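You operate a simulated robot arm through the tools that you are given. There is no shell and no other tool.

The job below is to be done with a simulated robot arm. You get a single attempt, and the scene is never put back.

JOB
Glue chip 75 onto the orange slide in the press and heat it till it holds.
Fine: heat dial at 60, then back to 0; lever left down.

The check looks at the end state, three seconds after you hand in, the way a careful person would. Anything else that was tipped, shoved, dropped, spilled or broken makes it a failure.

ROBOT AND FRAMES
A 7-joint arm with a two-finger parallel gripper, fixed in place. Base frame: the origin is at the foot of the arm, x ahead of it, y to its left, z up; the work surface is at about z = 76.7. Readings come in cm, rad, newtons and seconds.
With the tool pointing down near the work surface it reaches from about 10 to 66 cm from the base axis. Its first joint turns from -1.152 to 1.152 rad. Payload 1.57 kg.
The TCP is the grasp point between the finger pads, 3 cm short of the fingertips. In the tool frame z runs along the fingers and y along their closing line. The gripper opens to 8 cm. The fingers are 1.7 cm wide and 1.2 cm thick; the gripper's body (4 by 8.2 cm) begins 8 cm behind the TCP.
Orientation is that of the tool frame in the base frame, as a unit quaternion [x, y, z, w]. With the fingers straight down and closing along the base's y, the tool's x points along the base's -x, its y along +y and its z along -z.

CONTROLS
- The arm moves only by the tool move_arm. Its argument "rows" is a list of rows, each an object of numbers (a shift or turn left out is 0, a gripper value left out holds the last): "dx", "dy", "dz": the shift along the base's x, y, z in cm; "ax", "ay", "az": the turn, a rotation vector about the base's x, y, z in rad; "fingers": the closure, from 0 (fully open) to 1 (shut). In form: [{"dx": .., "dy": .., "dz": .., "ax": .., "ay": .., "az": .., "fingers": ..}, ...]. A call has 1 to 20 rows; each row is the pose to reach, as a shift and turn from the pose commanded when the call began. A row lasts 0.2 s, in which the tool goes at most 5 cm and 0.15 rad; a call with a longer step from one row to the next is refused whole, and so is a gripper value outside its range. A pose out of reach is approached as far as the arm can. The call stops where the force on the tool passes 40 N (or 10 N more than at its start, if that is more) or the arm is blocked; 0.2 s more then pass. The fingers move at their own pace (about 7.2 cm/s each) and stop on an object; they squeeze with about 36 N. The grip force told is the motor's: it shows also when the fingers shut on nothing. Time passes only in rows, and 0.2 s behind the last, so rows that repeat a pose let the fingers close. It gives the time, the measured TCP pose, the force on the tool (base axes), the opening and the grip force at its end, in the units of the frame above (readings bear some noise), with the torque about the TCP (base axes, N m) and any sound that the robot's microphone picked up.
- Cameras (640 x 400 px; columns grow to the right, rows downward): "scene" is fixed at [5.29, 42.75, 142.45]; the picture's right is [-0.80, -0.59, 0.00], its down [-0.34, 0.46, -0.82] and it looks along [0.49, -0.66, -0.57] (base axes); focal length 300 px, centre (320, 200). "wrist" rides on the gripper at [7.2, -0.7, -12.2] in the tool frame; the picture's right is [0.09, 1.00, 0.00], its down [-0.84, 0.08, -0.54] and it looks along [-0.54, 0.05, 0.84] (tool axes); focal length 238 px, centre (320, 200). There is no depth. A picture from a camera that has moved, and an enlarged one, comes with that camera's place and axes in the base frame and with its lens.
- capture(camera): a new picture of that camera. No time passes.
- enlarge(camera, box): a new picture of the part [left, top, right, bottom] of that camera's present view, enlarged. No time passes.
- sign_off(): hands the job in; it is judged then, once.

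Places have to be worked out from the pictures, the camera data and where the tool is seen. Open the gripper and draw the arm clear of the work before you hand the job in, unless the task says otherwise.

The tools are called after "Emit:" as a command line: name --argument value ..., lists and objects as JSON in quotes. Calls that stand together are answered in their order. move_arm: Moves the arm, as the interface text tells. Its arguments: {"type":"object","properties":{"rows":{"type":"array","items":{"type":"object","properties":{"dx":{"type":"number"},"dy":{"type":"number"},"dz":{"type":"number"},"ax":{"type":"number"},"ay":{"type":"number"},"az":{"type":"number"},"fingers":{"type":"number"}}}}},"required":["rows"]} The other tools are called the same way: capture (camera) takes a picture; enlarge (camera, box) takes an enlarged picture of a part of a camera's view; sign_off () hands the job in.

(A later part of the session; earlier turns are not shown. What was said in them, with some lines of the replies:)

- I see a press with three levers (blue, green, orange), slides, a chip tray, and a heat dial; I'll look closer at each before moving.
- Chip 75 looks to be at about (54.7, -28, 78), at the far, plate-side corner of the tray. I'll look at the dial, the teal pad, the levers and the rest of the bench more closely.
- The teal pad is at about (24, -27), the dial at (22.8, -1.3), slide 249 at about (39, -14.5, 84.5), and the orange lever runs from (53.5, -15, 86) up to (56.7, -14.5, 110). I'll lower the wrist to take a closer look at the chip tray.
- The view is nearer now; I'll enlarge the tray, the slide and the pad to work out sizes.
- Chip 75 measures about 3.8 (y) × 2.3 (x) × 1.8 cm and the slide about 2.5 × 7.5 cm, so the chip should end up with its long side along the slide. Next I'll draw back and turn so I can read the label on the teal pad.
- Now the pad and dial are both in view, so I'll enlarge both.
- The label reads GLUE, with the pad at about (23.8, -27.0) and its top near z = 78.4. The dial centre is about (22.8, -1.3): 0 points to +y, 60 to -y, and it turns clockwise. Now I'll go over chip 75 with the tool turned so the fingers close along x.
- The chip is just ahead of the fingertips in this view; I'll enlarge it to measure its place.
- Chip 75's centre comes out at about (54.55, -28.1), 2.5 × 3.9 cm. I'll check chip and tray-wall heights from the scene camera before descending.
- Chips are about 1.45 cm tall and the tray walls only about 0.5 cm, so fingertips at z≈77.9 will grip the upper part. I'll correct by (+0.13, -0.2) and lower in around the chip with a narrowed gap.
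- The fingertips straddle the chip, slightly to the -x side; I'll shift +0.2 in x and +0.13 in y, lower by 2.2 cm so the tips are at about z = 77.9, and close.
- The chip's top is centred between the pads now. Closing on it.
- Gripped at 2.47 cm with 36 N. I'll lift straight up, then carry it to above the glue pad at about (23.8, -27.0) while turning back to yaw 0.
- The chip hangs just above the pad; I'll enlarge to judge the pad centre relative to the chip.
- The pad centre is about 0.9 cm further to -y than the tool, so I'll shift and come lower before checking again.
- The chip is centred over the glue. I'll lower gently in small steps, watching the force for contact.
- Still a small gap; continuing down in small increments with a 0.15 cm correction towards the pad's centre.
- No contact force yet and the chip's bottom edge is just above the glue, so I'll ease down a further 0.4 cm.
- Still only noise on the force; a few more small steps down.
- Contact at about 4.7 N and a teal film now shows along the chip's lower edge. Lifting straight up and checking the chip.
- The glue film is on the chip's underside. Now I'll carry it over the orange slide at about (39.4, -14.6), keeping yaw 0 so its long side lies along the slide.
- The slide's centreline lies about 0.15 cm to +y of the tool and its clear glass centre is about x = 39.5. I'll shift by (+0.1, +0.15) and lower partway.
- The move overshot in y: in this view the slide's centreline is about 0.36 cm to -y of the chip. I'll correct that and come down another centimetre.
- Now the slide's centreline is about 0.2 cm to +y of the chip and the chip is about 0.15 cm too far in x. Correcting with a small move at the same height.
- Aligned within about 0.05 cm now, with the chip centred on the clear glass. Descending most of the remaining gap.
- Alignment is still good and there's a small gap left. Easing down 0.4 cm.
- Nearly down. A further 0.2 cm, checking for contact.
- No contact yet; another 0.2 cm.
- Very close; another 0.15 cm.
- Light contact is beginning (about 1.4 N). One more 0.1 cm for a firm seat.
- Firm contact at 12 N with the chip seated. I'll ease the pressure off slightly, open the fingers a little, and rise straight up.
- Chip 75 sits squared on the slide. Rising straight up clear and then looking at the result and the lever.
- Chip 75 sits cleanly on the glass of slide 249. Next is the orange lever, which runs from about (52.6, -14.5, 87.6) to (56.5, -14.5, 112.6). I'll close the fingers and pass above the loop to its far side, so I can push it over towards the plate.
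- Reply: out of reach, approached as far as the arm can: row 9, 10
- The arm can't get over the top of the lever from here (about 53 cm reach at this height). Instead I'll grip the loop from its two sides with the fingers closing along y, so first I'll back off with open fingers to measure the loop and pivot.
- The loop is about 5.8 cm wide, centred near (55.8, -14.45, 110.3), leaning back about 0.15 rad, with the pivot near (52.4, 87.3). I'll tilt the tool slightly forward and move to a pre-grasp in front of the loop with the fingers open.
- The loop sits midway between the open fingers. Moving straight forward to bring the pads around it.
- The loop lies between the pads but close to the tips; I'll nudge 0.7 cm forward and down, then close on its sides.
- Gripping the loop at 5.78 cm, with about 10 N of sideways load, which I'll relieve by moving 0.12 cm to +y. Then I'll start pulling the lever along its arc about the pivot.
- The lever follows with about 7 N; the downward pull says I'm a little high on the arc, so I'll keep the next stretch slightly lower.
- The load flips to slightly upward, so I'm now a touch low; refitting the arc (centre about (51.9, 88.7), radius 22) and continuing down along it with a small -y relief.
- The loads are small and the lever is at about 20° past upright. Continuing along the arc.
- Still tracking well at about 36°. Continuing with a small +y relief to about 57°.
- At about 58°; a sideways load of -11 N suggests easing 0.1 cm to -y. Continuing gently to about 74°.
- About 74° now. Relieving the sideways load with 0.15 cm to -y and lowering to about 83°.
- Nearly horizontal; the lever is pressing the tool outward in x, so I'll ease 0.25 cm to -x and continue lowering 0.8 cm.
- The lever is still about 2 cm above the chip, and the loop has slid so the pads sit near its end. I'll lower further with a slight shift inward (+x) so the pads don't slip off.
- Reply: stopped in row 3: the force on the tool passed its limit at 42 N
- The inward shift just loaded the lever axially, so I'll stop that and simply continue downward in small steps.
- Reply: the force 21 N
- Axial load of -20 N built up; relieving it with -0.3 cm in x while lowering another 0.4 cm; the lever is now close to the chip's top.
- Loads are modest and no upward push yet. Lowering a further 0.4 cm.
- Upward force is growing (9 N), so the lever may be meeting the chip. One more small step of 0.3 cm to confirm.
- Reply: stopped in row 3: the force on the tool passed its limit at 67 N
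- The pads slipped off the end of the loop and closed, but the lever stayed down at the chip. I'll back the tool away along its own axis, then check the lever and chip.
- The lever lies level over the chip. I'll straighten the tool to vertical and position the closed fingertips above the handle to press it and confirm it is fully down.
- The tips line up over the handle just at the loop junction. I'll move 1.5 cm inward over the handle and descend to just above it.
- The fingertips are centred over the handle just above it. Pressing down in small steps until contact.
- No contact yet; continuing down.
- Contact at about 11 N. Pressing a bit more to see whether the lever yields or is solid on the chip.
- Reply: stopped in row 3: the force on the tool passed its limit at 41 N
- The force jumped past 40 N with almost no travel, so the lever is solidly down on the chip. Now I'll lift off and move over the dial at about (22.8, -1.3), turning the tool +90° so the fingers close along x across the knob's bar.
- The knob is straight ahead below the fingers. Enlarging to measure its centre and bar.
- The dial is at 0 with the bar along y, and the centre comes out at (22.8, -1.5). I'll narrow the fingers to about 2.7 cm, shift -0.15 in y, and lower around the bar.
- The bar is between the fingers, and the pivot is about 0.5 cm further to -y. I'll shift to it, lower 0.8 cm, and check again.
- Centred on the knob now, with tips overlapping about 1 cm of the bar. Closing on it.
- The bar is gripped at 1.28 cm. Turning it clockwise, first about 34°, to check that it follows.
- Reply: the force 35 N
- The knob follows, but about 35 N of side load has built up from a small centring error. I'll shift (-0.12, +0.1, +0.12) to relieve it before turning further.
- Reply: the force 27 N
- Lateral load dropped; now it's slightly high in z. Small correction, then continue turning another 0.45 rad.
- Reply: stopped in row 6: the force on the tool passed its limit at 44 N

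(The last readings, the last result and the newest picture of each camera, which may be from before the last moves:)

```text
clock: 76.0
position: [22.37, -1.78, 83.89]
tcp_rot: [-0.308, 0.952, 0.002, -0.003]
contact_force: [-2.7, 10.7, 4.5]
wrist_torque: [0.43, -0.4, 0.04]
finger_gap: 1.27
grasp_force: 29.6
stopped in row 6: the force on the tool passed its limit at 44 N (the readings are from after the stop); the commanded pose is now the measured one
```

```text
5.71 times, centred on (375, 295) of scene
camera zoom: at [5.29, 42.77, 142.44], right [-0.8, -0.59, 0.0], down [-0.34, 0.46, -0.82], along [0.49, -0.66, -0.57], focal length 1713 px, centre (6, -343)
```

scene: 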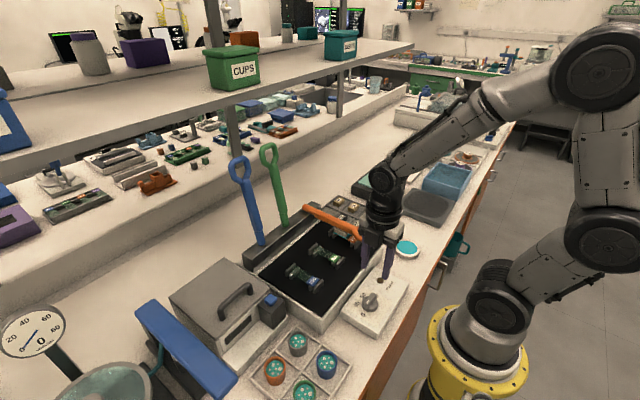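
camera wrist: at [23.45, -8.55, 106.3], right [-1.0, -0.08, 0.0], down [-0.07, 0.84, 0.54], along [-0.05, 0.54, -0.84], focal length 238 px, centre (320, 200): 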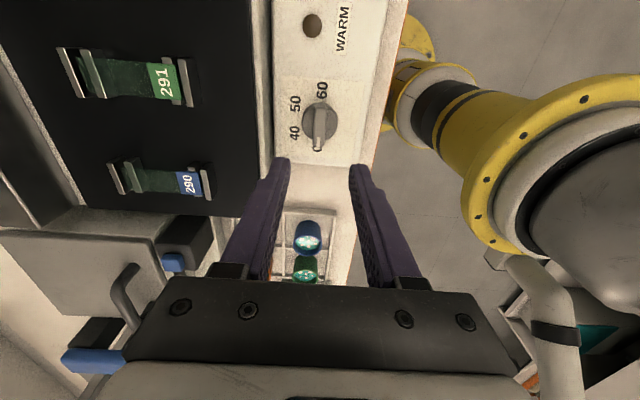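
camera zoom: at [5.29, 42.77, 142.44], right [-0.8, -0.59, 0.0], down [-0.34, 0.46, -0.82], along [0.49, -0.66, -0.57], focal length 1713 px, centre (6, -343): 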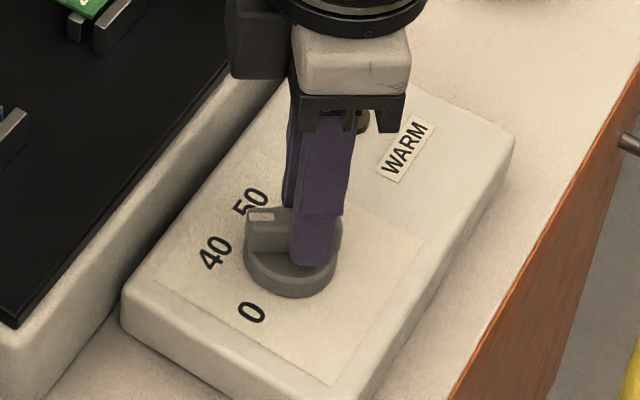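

The stop was from side load: fitting the motion puts the pivot at (22.78, -1.57), with my grip 0.43 cm off it. I'll loosen the grip slightly so the fingers act as a loose wrench, and follow the matching arc while turning another 0.8 rad.

Emit:
move_arm --rows '[{"fingers": 0.785}, {"fingers": 0.785, "az": 0.0}, {"dx": -0.025, "dy": 0.04, "az": -0.12, "fingers": 0.785}, {"dx": -0.05, "dy": 0.09, "az": -0.24}, {"dx": -0.067, "dy": 0.14, "az": -0.36}, {"dx": -0.076, "dy": 0.19, "az": -0.48}, {"dx": -0.082, "dy": 0.24, "az": -0.6}, {"dx": -0.08, "dy": 0.29, "az": -0.72}, {"dx": -0.076, "dy": 0.34, "az": -0.84}, {"dx": -0.076, "dy": 0.34, "az": -0.84}]'

Emit:
enlarge --camera "scene" --box '[340, 260, 410, 330]'

Emit:
enlarge --camera "wrist" --box '[250, 90, 390, 210]'

```text
clock: 78.2
position: [22.45, -1.55, 83.79]
tcp_rot: [0.108, 0.994, 0.003, -0.001]
contact_force: [-0.6, -0.7, -0.5]
wrist_torque: [-0.03, 0.0, 0.03]
finger_gap: 1.76
grasp_force: 0.1
```

```text
5.71 times, centred on (375, 295) of scene
camera zoom: at [5.29, 42.74, 142.45], right [-0.8, -0.59, 0.0], down [-0.34, 0.46, -0.82], along [0.49, -0.66, -0.57], focal length 1713 px, centre (6, -343)
```

zoom: 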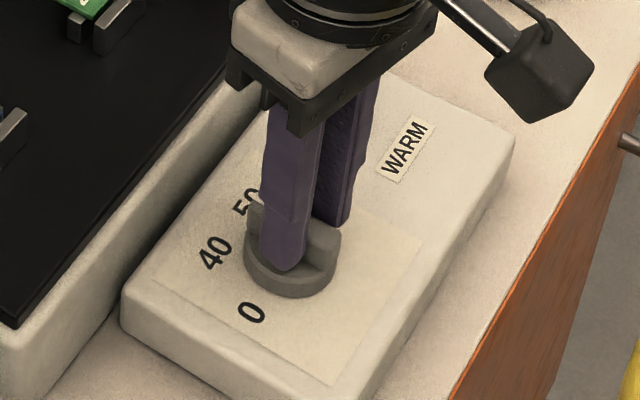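

```text
3.33 times, centred on (320, 150) of wrist
camera zoom: at [15.27, -0.7, 96.16], right [0.12, 0.99, 0.01], down [0.84, -0.11, 0.54], along [0.54, -0.06, -0.84], focal length 794 px, centre (320, 367)
```

zoom: 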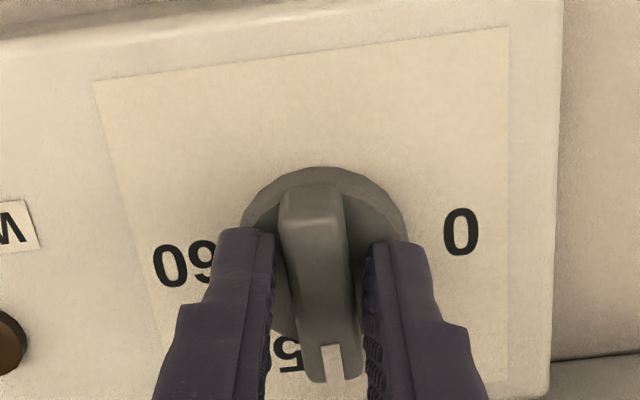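

The loose wrench works with no load. I'll recentre on the pivot by sliding along the bar (+0.38, -0.05), then continue turning towards 60.

Emit:
move_arm --rows '[{"dx": 0.2, "dy": -0.03}, {"dx": 0.38, "dy": -0.05}, {"dx": 0.38, "dy": -0.05, "az": -0.12}, {"dx": 0.38, "dy": -0.05, "az": -0.24}, {"dx": 0.38, "dy": -0.05, "az": -0.36}, {"dx": 0.38, "dy": -0.05, "az": -0.48}, {"dx": 0.38, "dy": -0.05, "az": -0.6}, {"dx": 0.38, "dy": -0.05, "az": -0.72}, {"dx": 0.38, "dy": -0.05, "az": -0.84}, {"dx": 0.38, "dy": -0.05, "az": -0.96}, {"dx": 0.38, "dy": -0.05, "az": -1.08}, {"dx": 0.38, "dy": -0.05, "az": -1.08}]'

Emit:
enlarge --camera "scene" --box '[340, 260, 410, 330]'

Emit:
enlarge --camera "wrist" --box '[250, 90, 390, 210]'

```text
clock: 80.8
position: [22.77, -1.54, 83.87]
tcp_rot: [0.604, 0.797, 0.004, 0.0]
contact_force: [0.9, 1.3, 0.1]
wrist_torque: [-0.02, -0.05, 0.03]
finger_gap: 1.82
grasp_force: 0.3
```

```text
5.71 times, centred on (375, 295) of scene
camera zoom: at [5.3, 42.75, 142.45], right [-0.8, -0.59, 0.0], down [-0.34, 0.46, -0.82], along [0.49, -0.66, -0.57], focal length 1713 px, centre (6, -343)
```

zoom: 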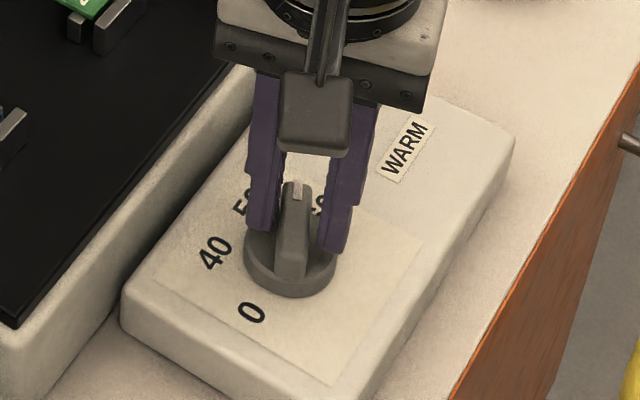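

```text
3.33 times, centred on (320, 150) of wrist
camera zoom: at [20.14, 5.05, 96.21], right [0.93, 0.36, 0.01], down [0.3, -0.79, 0.54], along [0.2, -0.5, -0.84], focal length 794 px, centre (320, 367)
```

zoom: 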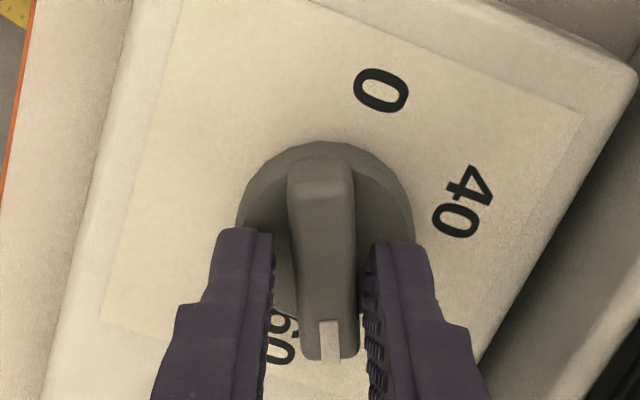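

The pointer is near 54 now with a slight lag in the loose grip. Turning the last 0.28 rad and then clamping so the bar aligns squarely at 60.

Emit:
move_arm --rows '[{"az": -0.1}, {"az": -0.2}, {"az": -0.275}, {"az": -0.275, "fingers": 0.83}, {"az": -0.275, "fingers": 1.0}, {"az": -0.275, "fingers": 1.0}, {"az": -0.275, "fingers": 1.0}]'

Emit:
enlarge --camera "scene" --box '[340, 260, 410, 330]'

Emit:
enlarge --camera "wrist" --box '[250, 90, 390, 210]'

```text
clock: 82.4
position: [22.9, -1.55, 83.94]
tcp_rot: [0.707, 0.707, 0.004, 0.001]
contact_force: [6.5, 0.6, -3.3]
wrist_torque: [-0.14, 0.03, 0.01]
finger_gap: 1.29
grasp_force: 30.1
```

```text
5.71 times, centred on (375, 295) of scene
camera zoom: at [5.31, 42.74, 142.45], right [-0.8, -0.59, 0.0], down [-0.34, 0.46, -0.82], along [0.49, -0.66, -0.57], focal length 1713 px, centre (6, -343)
```

zoom: 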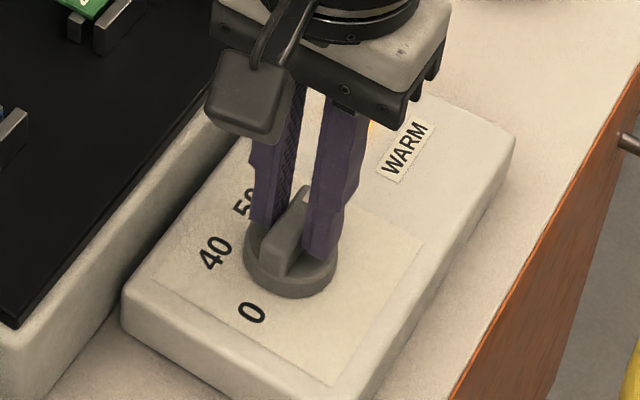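

```text
3.33 times, centred on (320, 150) of wrist
camera zoom: at [22.1, 5.59, 96.15], right [1.0, 0.09, 0.01], down [0.07, -0.84, 0.54], along [0.06, -0.54, -0.84], focal length 794 px, centre (320, 367)
```

zoom: 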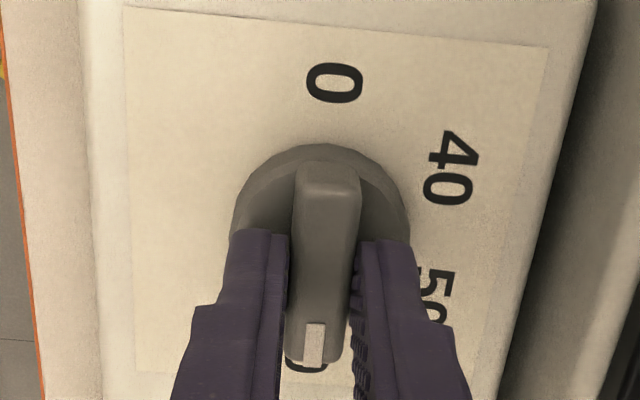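

The dial reads 60 and the WARM lamp appears to glow. I'll loosen the fingers in place, check the lamp and glue, and start waiting.

Emit:
move_arm --rows '[{"fingers": 0.77}, {"fingers": 0.77}, {"fingers": 0.77}, {"fingers": 0.77}, {"fingers": 0.77}]'

Emit:
enlarge --camera "scene" --box '[360, 260, 400, 300]'

Emit:
enlarge --camera "scene" --box '[325, 210, 375, 255]'

Emit:
enlarge --camera "wrist" --box '[250, 90, 390, 230]'

```text
clock: 83.6
position: [22.69, -1.55, 83.94]
tcp_rot: [0.706, 0.708, 0.003, 0.001]
contact_force: [0.1, -0.1, 0.4]
wrist_torque: [0.01, 0.01, -0.01]
finger_gap: 1.83
grasp_force: 0.0
```

```text
10.00 times, centred on (380, 280) of scene
camera zoom: at [5.29, 42.75, 142.45], right [-0.8, -0.59, 0.0], down [-0.34, 0.46, -0.82], along [0.49, -0.66, -0.57], focal length 2997 px, centre (-280, -600)
```

zoom: 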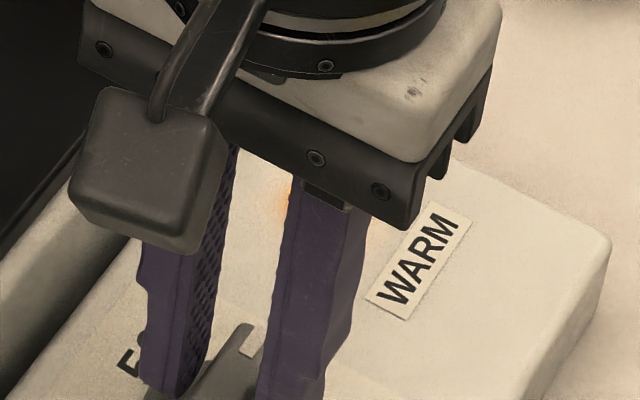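

```text
8.89 times, centred on (350, 232) of scene
camera zoom: at [5.29, 42.75, 142.45], right [-0.8, -0.59, 0.0], down [-0.34, 0.46, -0.82], along [0.49, -0.66, -0.57], focal length 2664 px, centre (53, -89)
```

zoom: 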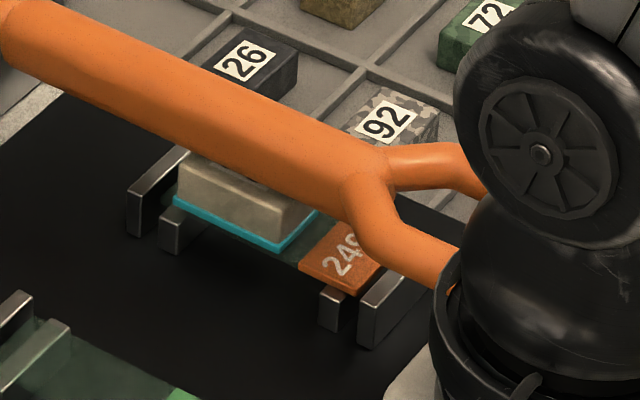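

```text
2.86 times, centred on (320, 160) of wrist
camera zoom: at [22.06, 5.6, 96.15], right [1.0, 0.09, 0.01], down [0.08, -0.84, 0.54], along [0.05, -0.54, -0.84], focal length 681 px, centre (320, 314)
```

zoom: 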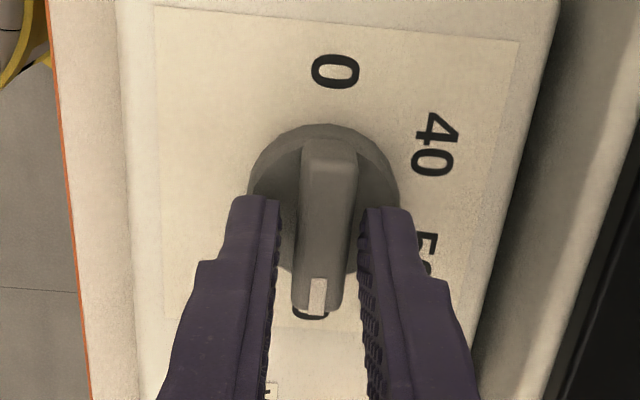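

The pointer sits at 60 and the lamp glows orange. Waiting now while listening and watching the glue.

Emit:
move_arm --rows '[{"fingers": 0.77}, {}, {}, {}, {}, {}, {}, {}, {}, {}, {}, {}, {}, {}, {}, {}, {}, {}, {}, {}]'

Emit:
enlarge --camera "scene" --box '[325, 210, 375, 255]'

Emit:
enlarge --camera "scene" --box '[360, 260, 400, 300]'

```text
clock: 87.8
position: [22.71, -1.6, 83.94]
tcp_rot: [0.706, 0.708, 0.004, 0.0]
contact_force: [0.2, -0.1, 0.7]
wrist_torque: [0.02, -0.04, 0.02]
finger_gap: 1.86
grasp_force: 0.1
```

```text
8.89 times, centred on (350, 232) of scene
camera zoom: at [5.29, 42.75, 142.45], right [-0.8, -0.59, 0.0], down [-0.34, 0.46, -0.82], along [0.49, -0.66, -0.57], focal length 2664 px, centre (53, -89)
```

zoom: 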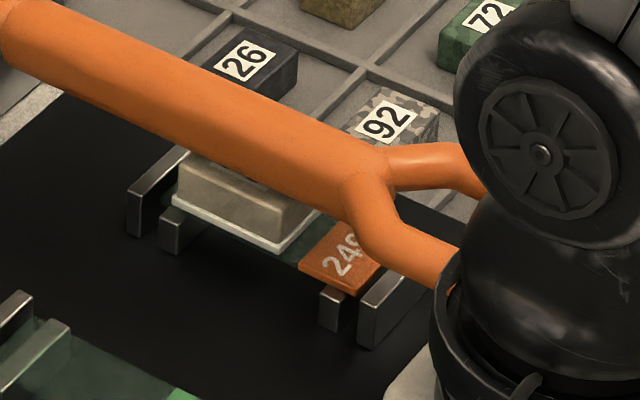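

```text
10.00 times, centred on (380, 280) of scene
camera zoom: at [5.29, 42.75, 142.45], right [-0.8, -0.59, 0.0], down [-0.34, 0.46, -0.82], along [0.49, -0.66, -0.57], focal length 2997 px, centre (-280, -600)
```

zoom: 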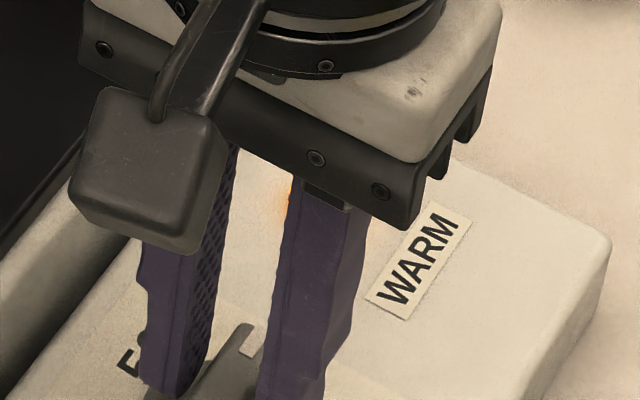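

The glue has turned from teal to white, so it has set. Turning the dial back counter-clockwise towards 0 with the loose grip.

Emit:
move_arm --rows '[{"dx": 0.06, "az": 0.13}, {"dx": 0.06, "az": 0.27}, {"dx": 0.06, "az": 0.41}, {"dx": 0.06, "az": 0.55}, {"dx": 0.06, "az": 0.69}, {"dx": 0.06, "az": 0.83}, {"dx": 0.06, "az": 0.97}, {"dx": 0.06, "az": 1.11}, {"dx": 0.06, "az": 1.25}, {"dx": 0.06, "az": 1.39}, {"dx": 0.06, "az": 1.53}, {"dx": 0.06, "az": 1.67}, {"dx": 0.06, "az": 1.81}, {"dx": 0.06, "az": 1.95}, {"dx": 0.06, "az": 2.09}, {"dx": 0.06, "az": 2.23}, {"dx": 0.06, "az": 2.37}, {"dx": 0.06, "az": 2.51}, {"dx": 0.06, "az": 2.65}, {"dx": 0.06, "az": 2.79}]'

Emit:
enlarge --camera "wrist" --box '[250, 90, 390, 230]'

Emit:
enlarge --camera "scene" --box '[340, 260, 410, 330]'

Emit:
enlarge --camera "scene" --box '[325, 210, 375, 255]'

```text
clock: 92.0
position: [22.93, -1.62, 84.0]
tcp_rot: [-0.574, 0.819, 0.001, -0.003]
contact_force: [0.2, -0.4, 0.3]
wrist_torque: [0.0, 0.02, 0.0]
finger_gap: 1.92
grasp_force: 0.7
```

```text
2.86 times, centred on (320, 160) of wrist
camera zoom: at [21.15, -8.49, 96.24], right [-0.97, 0.25, 0.01], down [0.22, 0.81, 0.54], along [0.13, 0.52, -0.84], focal length 681 px, centre (320, 314)
```

zoom: 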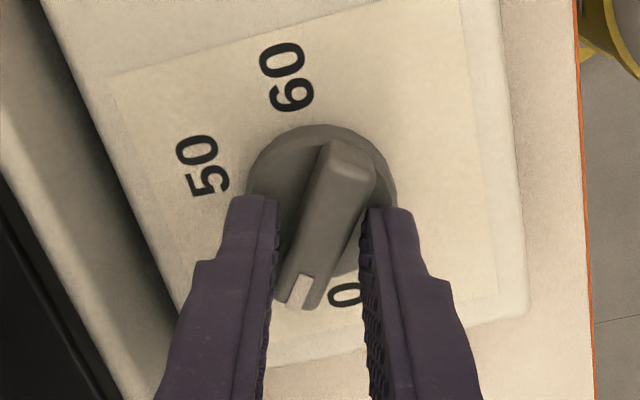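

```text
5.71 times, centred on (375, 295) of scene
camera zoom: at [5.29, 42.75, 142.45], right [-0.8, -0.59, 0.0], down [-0.34, 0.46, -0.82], along [0.49, -0.66, -0.57], focal length 1713 px, centre (6, -343)
```

zoom: 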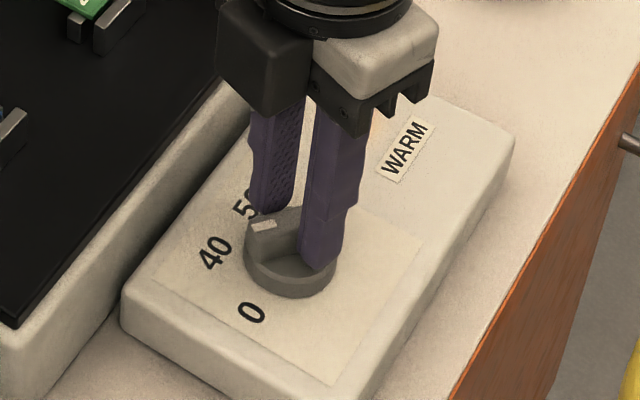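

```text
8.89 times, centred on (350, 232) of scene
camera zoom: at [5.29, 42.75, 142.45], right [-0.8, -0.59, 0.0], down [-0.34, 0.46, -0.82], along [0.49, -0.66, -0.57], focal length 2664 px, centre (53, -89)
```

zoom: 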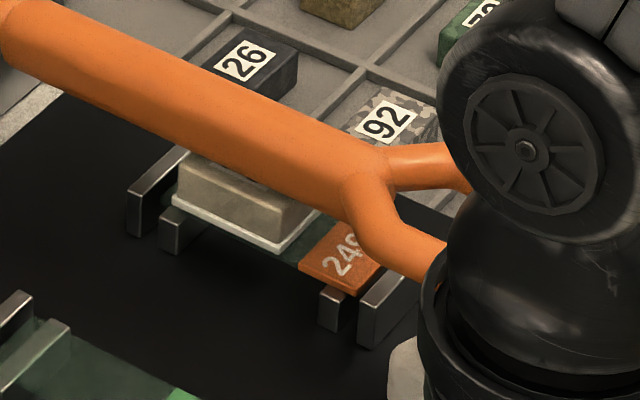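

The knob lags the loose grip by about 0.27 rad. I'll overshoot slightly, come back to exactly yaw +90°, and clamp so the bar squares up on 0.

Emit:
move_arm --rows '[{"dx": -0.05, "az": 0.12}, {"dx": -0.08, "az": 0.24}, {"dx": -0.1, "az": 0.36}, {"dx": -0.1, "az": 0.48}, {"dx": -0.1, "az": 0.48}, {"dx": -0.1, "az": 0.355}, {"dx": -0.1, "az": 0.355, "fingers": 0.82}, {"dx": -0.1, "az": 0.355, "fingers": 1.0}, {"dx": -0.1, "az": 0.355, "fingers": 1.0}, {"dx": -0.1, "az": 0.355, "fingers": 1.0}]'

Emit:
enlarge --camera "wrist" --box '[250, 90, 390, 230]'

Emit:
enlarge --camera "scene" --box '[340, 260, 410, 330]'

```text
clock: 94.2
position: [22.73, -1.6, 84.03]
tcp_rot: [0.709, -0.705, 0.0, 0.002]
contact_force: [7.4, 1.2, -6.7]
wrist_torque: [0.13, -0.34, -0.23]
finger_gap: 1.25
grasp_force: 30.3
```

```text
2.86 times, centred on (320, 160) of wrist
camera zoom: at [23.61, -8.78, 96.19], right [-1.0, -0.1, 0.0], down [-0.08, 0.84, 0.54], along [-0.05, 0.54, -0.84], focal length 681 px, centre (320, 314)
```

zoom: 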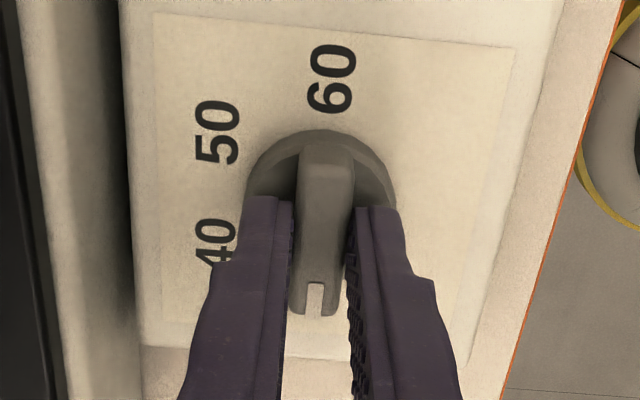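

```text
5.71 times, centred on (375, 295) of scene
camera zoom: at [5.31, 42.75, 142.45], right [-0.8, -0.59, 0.0], down [-0.34, 0.46, -0.82], along [0.49, -0.66, -0.57], focal length 1713 px, centre (6, -343)
```

zoom: 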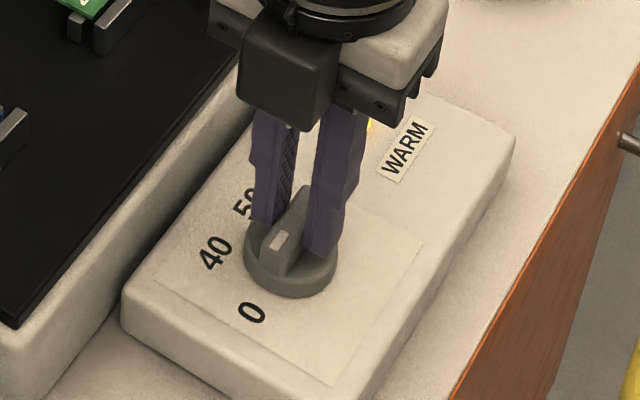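

The bar is squared on 0 again. Opening the fingers gently and lifting straight up to check the dial.

Emit:
move_arm --rows '[{"fingers": 0.8}, {"fingers": 0.65}, {"fingers": 0.65}, {"dz": 1, "fingers": 0.65}, {"dz": 3}, {"dz": 6}, {"dz": 10}, {"dz": 12}, {"dz": 12}]'

Emit:
enlarge --camera "wrist" --box '[270, 70, 370, 170]'

Emit:
enlarge --camera "scene" --box '[340, 260, 410, 330]'

```text
clock: 96.2
position: [22.69, -1.44, 95.95]
tcp_rot: [0.709, -0.705, -0.001, 0.002]
contact_force: [-0.3, 0.1, -0.7]
wrist_torque: [0.01, 0.03, -0.02]
finger_gap: 2.78
grasp_force: 0.1
```

```text
4.00 times, centred on (320, 120) of wrist
camera zoom: at [23.63, -8.61, 108.16], right [-1.0, -0.1, 0.01], down [-0.08, 0.84, 0.54], along [-0.06, 0.54, -0.84], focal length 953 px, centre (320, 520)
```

zoom: 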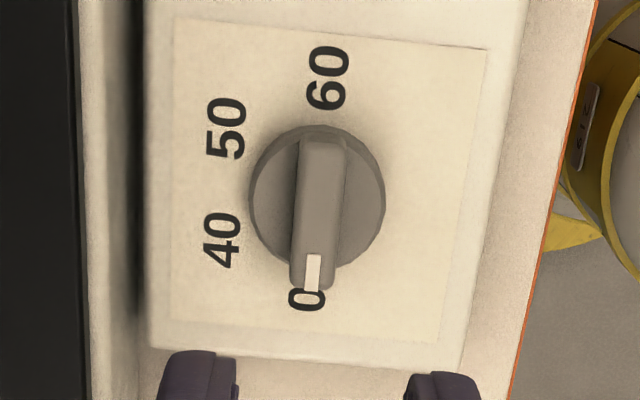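

```text
5.71 times, centred on (375, 295) of scene
camera zoom: at [5.29, 42.75, 142.45], right [-0.8, -0.59, 0.0], down [-0.34, 0.46, -0.82], along [0.49, -0.66, -0.57], focal length 1713 px, centre (6, -343)
```

zoom: 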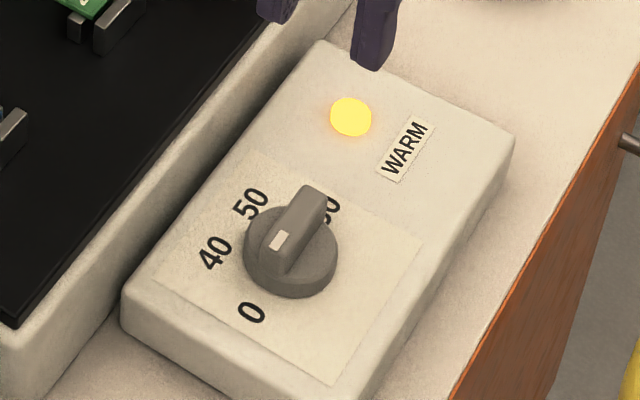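

The dial is back at 0; the WARM lamp is still lit, likely while the plate cools. I'll draw the arm clear and check the whole scene.

Emit:
move_arm --rows '[{"dz": 4}, {"dz": 8}, {"dz": 12}, {"dz": 16, "az": -0.14}, {"dz": 18, "az": -0.28, "fingers": 0.3}, {"dx": 1, "dz": 18, "az": -0.42}, {"dx": 1, "dz": 18, "az": -0.56}, {"dx": 1, "dz": 18, "az": -0.7}, {"dx": 1, "dz": 18, "az": -0.84}, {"dx": 1, "dz": 18, "az": -0.98}, {"dx": 1, "dz": 18, "az": -1.12}, {"dx": 1, "dz": 18, "az": -1.26}, {"dx": 1, "dz": 18, "az": -1.4}, {"dx": 1, "dz": 18, "az": -1.5708, "fingers": 0}, {"dx": 1, "dz": 18, "az": -1.5708, "fingers": 0}]'

Emit:
capture --camera "scene"

Emit:
capture --camera "wrist"

Emit:
enlarge --camera "scene" --box '[300, 180, 420, 330]'

```text
refused: row 14 steps farther than a row can; nothing moved
```

```text
taken
```

scene: 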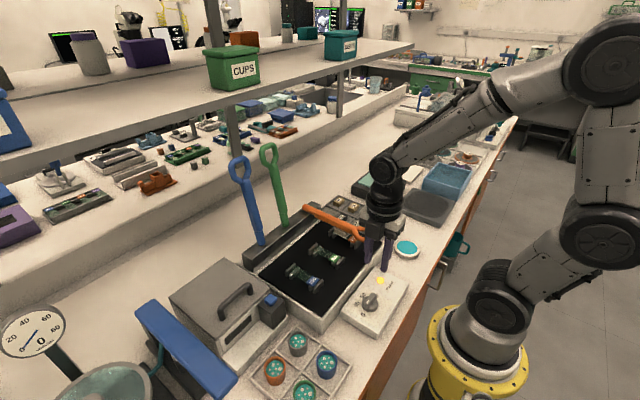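

```text
taken
camera wrist: at [23.63, -8.61, 108.16], right [-1.0, -0.1, 0.01], down [-0.08, 0.84, 0.54], along [-0.06, 0.54, -0.84], focal length 238 px, centre (320, 200)
```

wrist: 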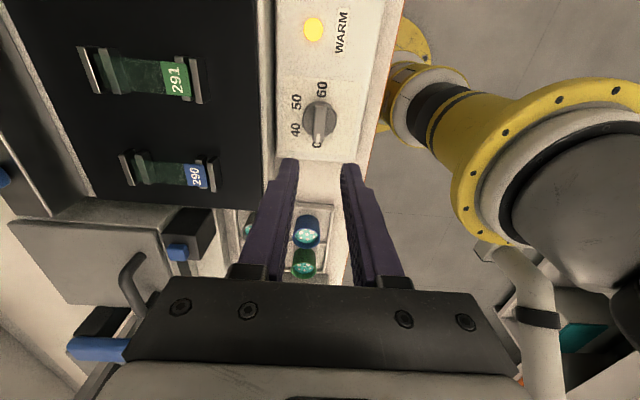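

```text
2.67 times, centred on (360, 255) of scene
camera zoom: at [5.29, 42.75, 142.45], right [-0.8, -0.59, 0.0], down [-0.34, 0.46, -0.82], along [0.49, -0.66, -0.57], focal length 799 px, centre (213, 53)
```

zoom: 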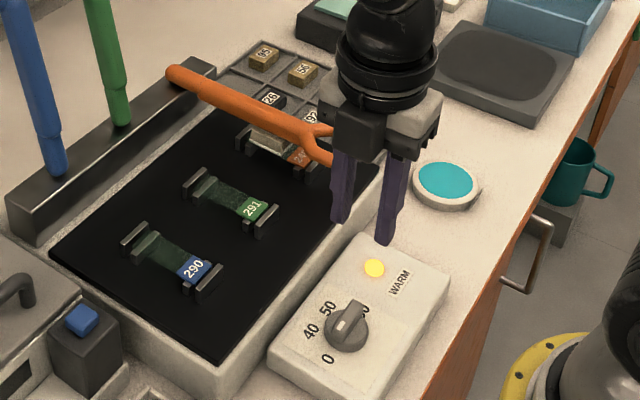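

The row step was too large, so nothing moved; I'll send the same retreat with smaller turn steps.

Emit:
move_arm --rows '[{"dz": 4}, {"dz": 8}, {"dz": 12}, {"dz": 16, "az": -0.14}, {"dz": 18, "az": -0.28, "fingers": 0.3}, {"dx": 1, "dz": 18, "az": -0.42}, {"dx": 1, "dz": 18, "az": -0.56}, {"dx": 1, "dz": 18, "az": -0.7}, {"dx": 1, "dz": 18, "az": -0.84}, {"dx": 1, "dz": 18, "az": -0.98}, {"dx": 1, "dz": 18, "az": -1.12}, {"dx": 1, "dz": 18, "az": -1.26}, {"dx": 1, "dz": 18, "az": -1.4}, {"dx": 1, "dz": 18, "az": -1.53, "fingers": 0}, {"dx": 1, "dz": 18, "az": -1.5708, "fingers": 0}]'

Emit:
capture --camera "scene"

Emit:
capture --camera "wrist"

Emit:
enlarge --camera "scene" --box '[300, 180, 420, 330]'

```text
clock: 99.4
position: [23.74, -1.65, 113.92]
tcp_rot: [-0.002, 1.0, 0.002, -0.002]
contact_force: [-0.2, -0.9, -0.2]
wrist_torque: [0.0, -0.04, 0.02]
finger_gap: 8.01
grasp_force: 0.0
```

```text
taken
```

scene: 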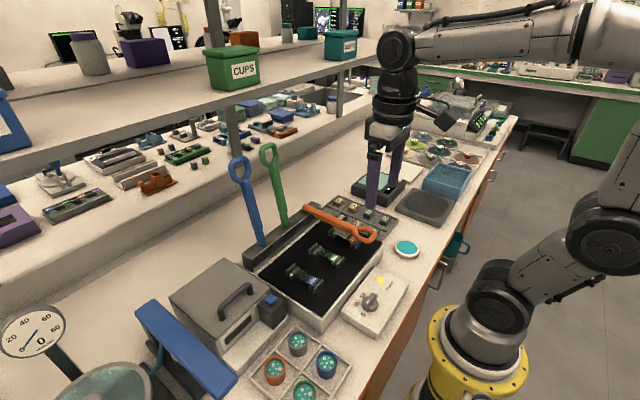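

```text
taken
camera wrist: at [16.62, -2.41, 126.18], right [-0.09, 1.0, 0.01], down [0.84, 0.08, 0.54], along [0.54, 0.06, -0.84], focal length 238 px, centre (320, 200)
```

wrist: 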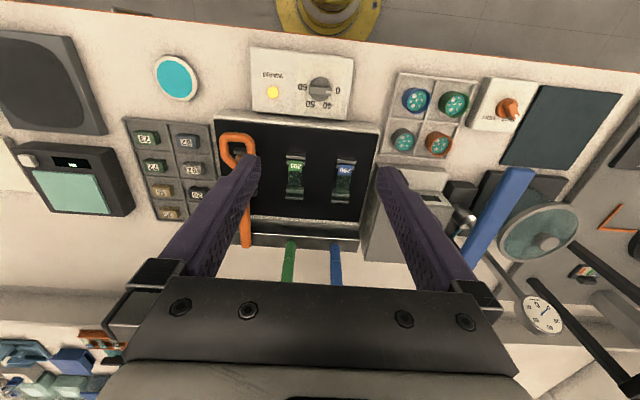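

```text
2.67 times, centred on (360, 255) of scene
camera zoom: at [5.29, 42.75, 142.45], right [-0.8, -0.59, 0.0], down [-0.34, 0.46, -0.82], along [0.49, -0.66, -0.57], focal length 799 px, centre (213, 53)
```

zoom: 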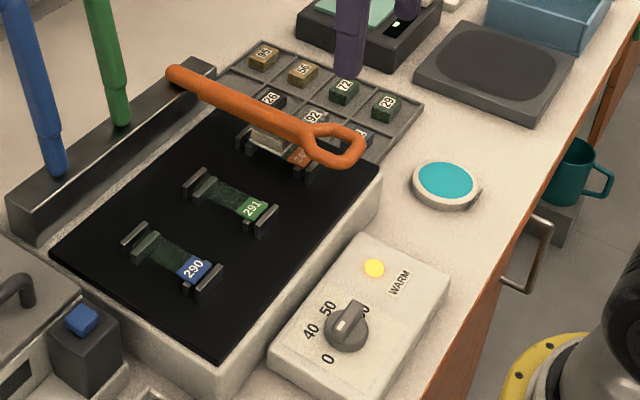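

The lever is down and the dial at 0. I'll check the glue line closely and wait a few seconds to see whether the lamp goes out as the plate cools.

Emit:
move_arm --rows '[{}, {}, {}, {}, {}, {}, {}, {}, {}, {}, {}, {}, {}, {}, {}, {}, {}, {}, {}, {}]'

Emit:
enlarge --camera "scene" --box '[320, 200, 380, 250]'

Emit:
enlarge --camera "scene" --box '[340, 265, 410, 335]'

Emit:
enlarge --camera "wrist" --box '[200, 110, 380, 260]'

```text
clock: 103.6
position: [23.72, -1.52, 113.85]
tcp_rot: [-0.003, 1.0, 0.003, -0.002]
contact_force: [0.3, -0.2, -0.4]
wrist_torque: [0.0, 0.0, 0.01]
finger_gap: 8.0
grasp_force: 0.1
```

```text
8.00 times, centred on (350, 225) of scene
camera zoom: at [5.29, 42.75, 142.45], right [-0.8, -0.59, 0.0], down [-0.34, 0.46, -0.82], along [0.49, -0.66, -0.57], focal length 2398 px, centre (80, 0)
```

zoom: 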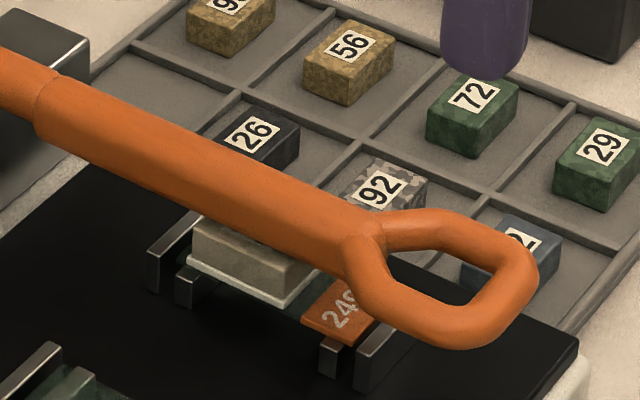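

```text
5.71 times, centred on (375, 300) of scene
camera zoom: at [5.29, 42.75, 142.45], right [-0.8, -0.59, 0.0], down [-0.34, 0.46, -0.82], along [0.49, -0.66, -0.57], focal length 1713 px, centre (6, -371)
```

zoom: 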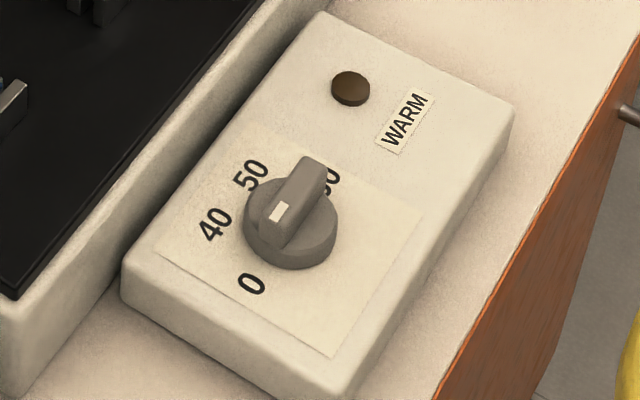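

```text
2.67 times, centred on (290, 185) of wrist
camera zoom: at [16.63, -2.42, 126.18], right [-0.1, 1.0, 0.01], down [0.84, 0.08, 0.54], along [0.54, 0.06, -0.84], focal length 636 px, centre (400, 240)
```

zoom: 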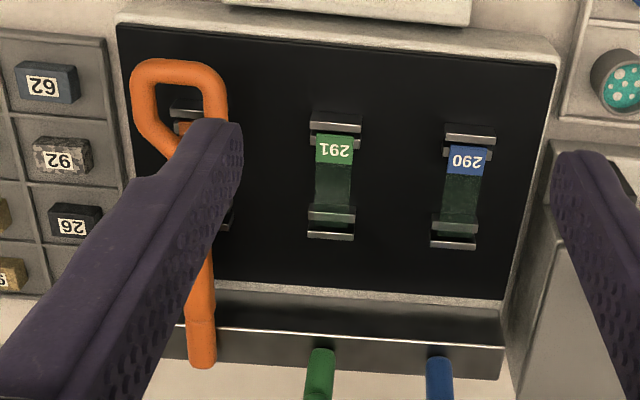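

The glue line is white (set), the WARM lamp is out and the dial is at 0. The orange lever is down on chip 75, everything else is where it was, and the arm is open and clear. Handing in.

Emit:
sign_off

```text
The job is handed in.
```

Chip 75 is glued to the orange slide (249) in the press, and I've handed the job in. I haven't had a result from the check.

- **Glue:** I dipped the chip's underside on the GLUE pad and set it squarely on the clear glass, long side along the slide. The glue went from teal to white with the dial at 60, which I took as set.
- **Lever:** The orange lever is down on the chip. My grip slipped off its loop at the very end of the pull. I pressed the handle again afterwards, and it took over 40 N with almost no movement, so it is seated.
- **Dial:** It went to 60 for about 6 seconds and then back to 0. The WARM lamp lit during heating and had gone out before I handed in.
- **Rest of the bench:** I saw nothing else moved or spilled in the last pictures. The gripper is open and the arm is clear of the work.
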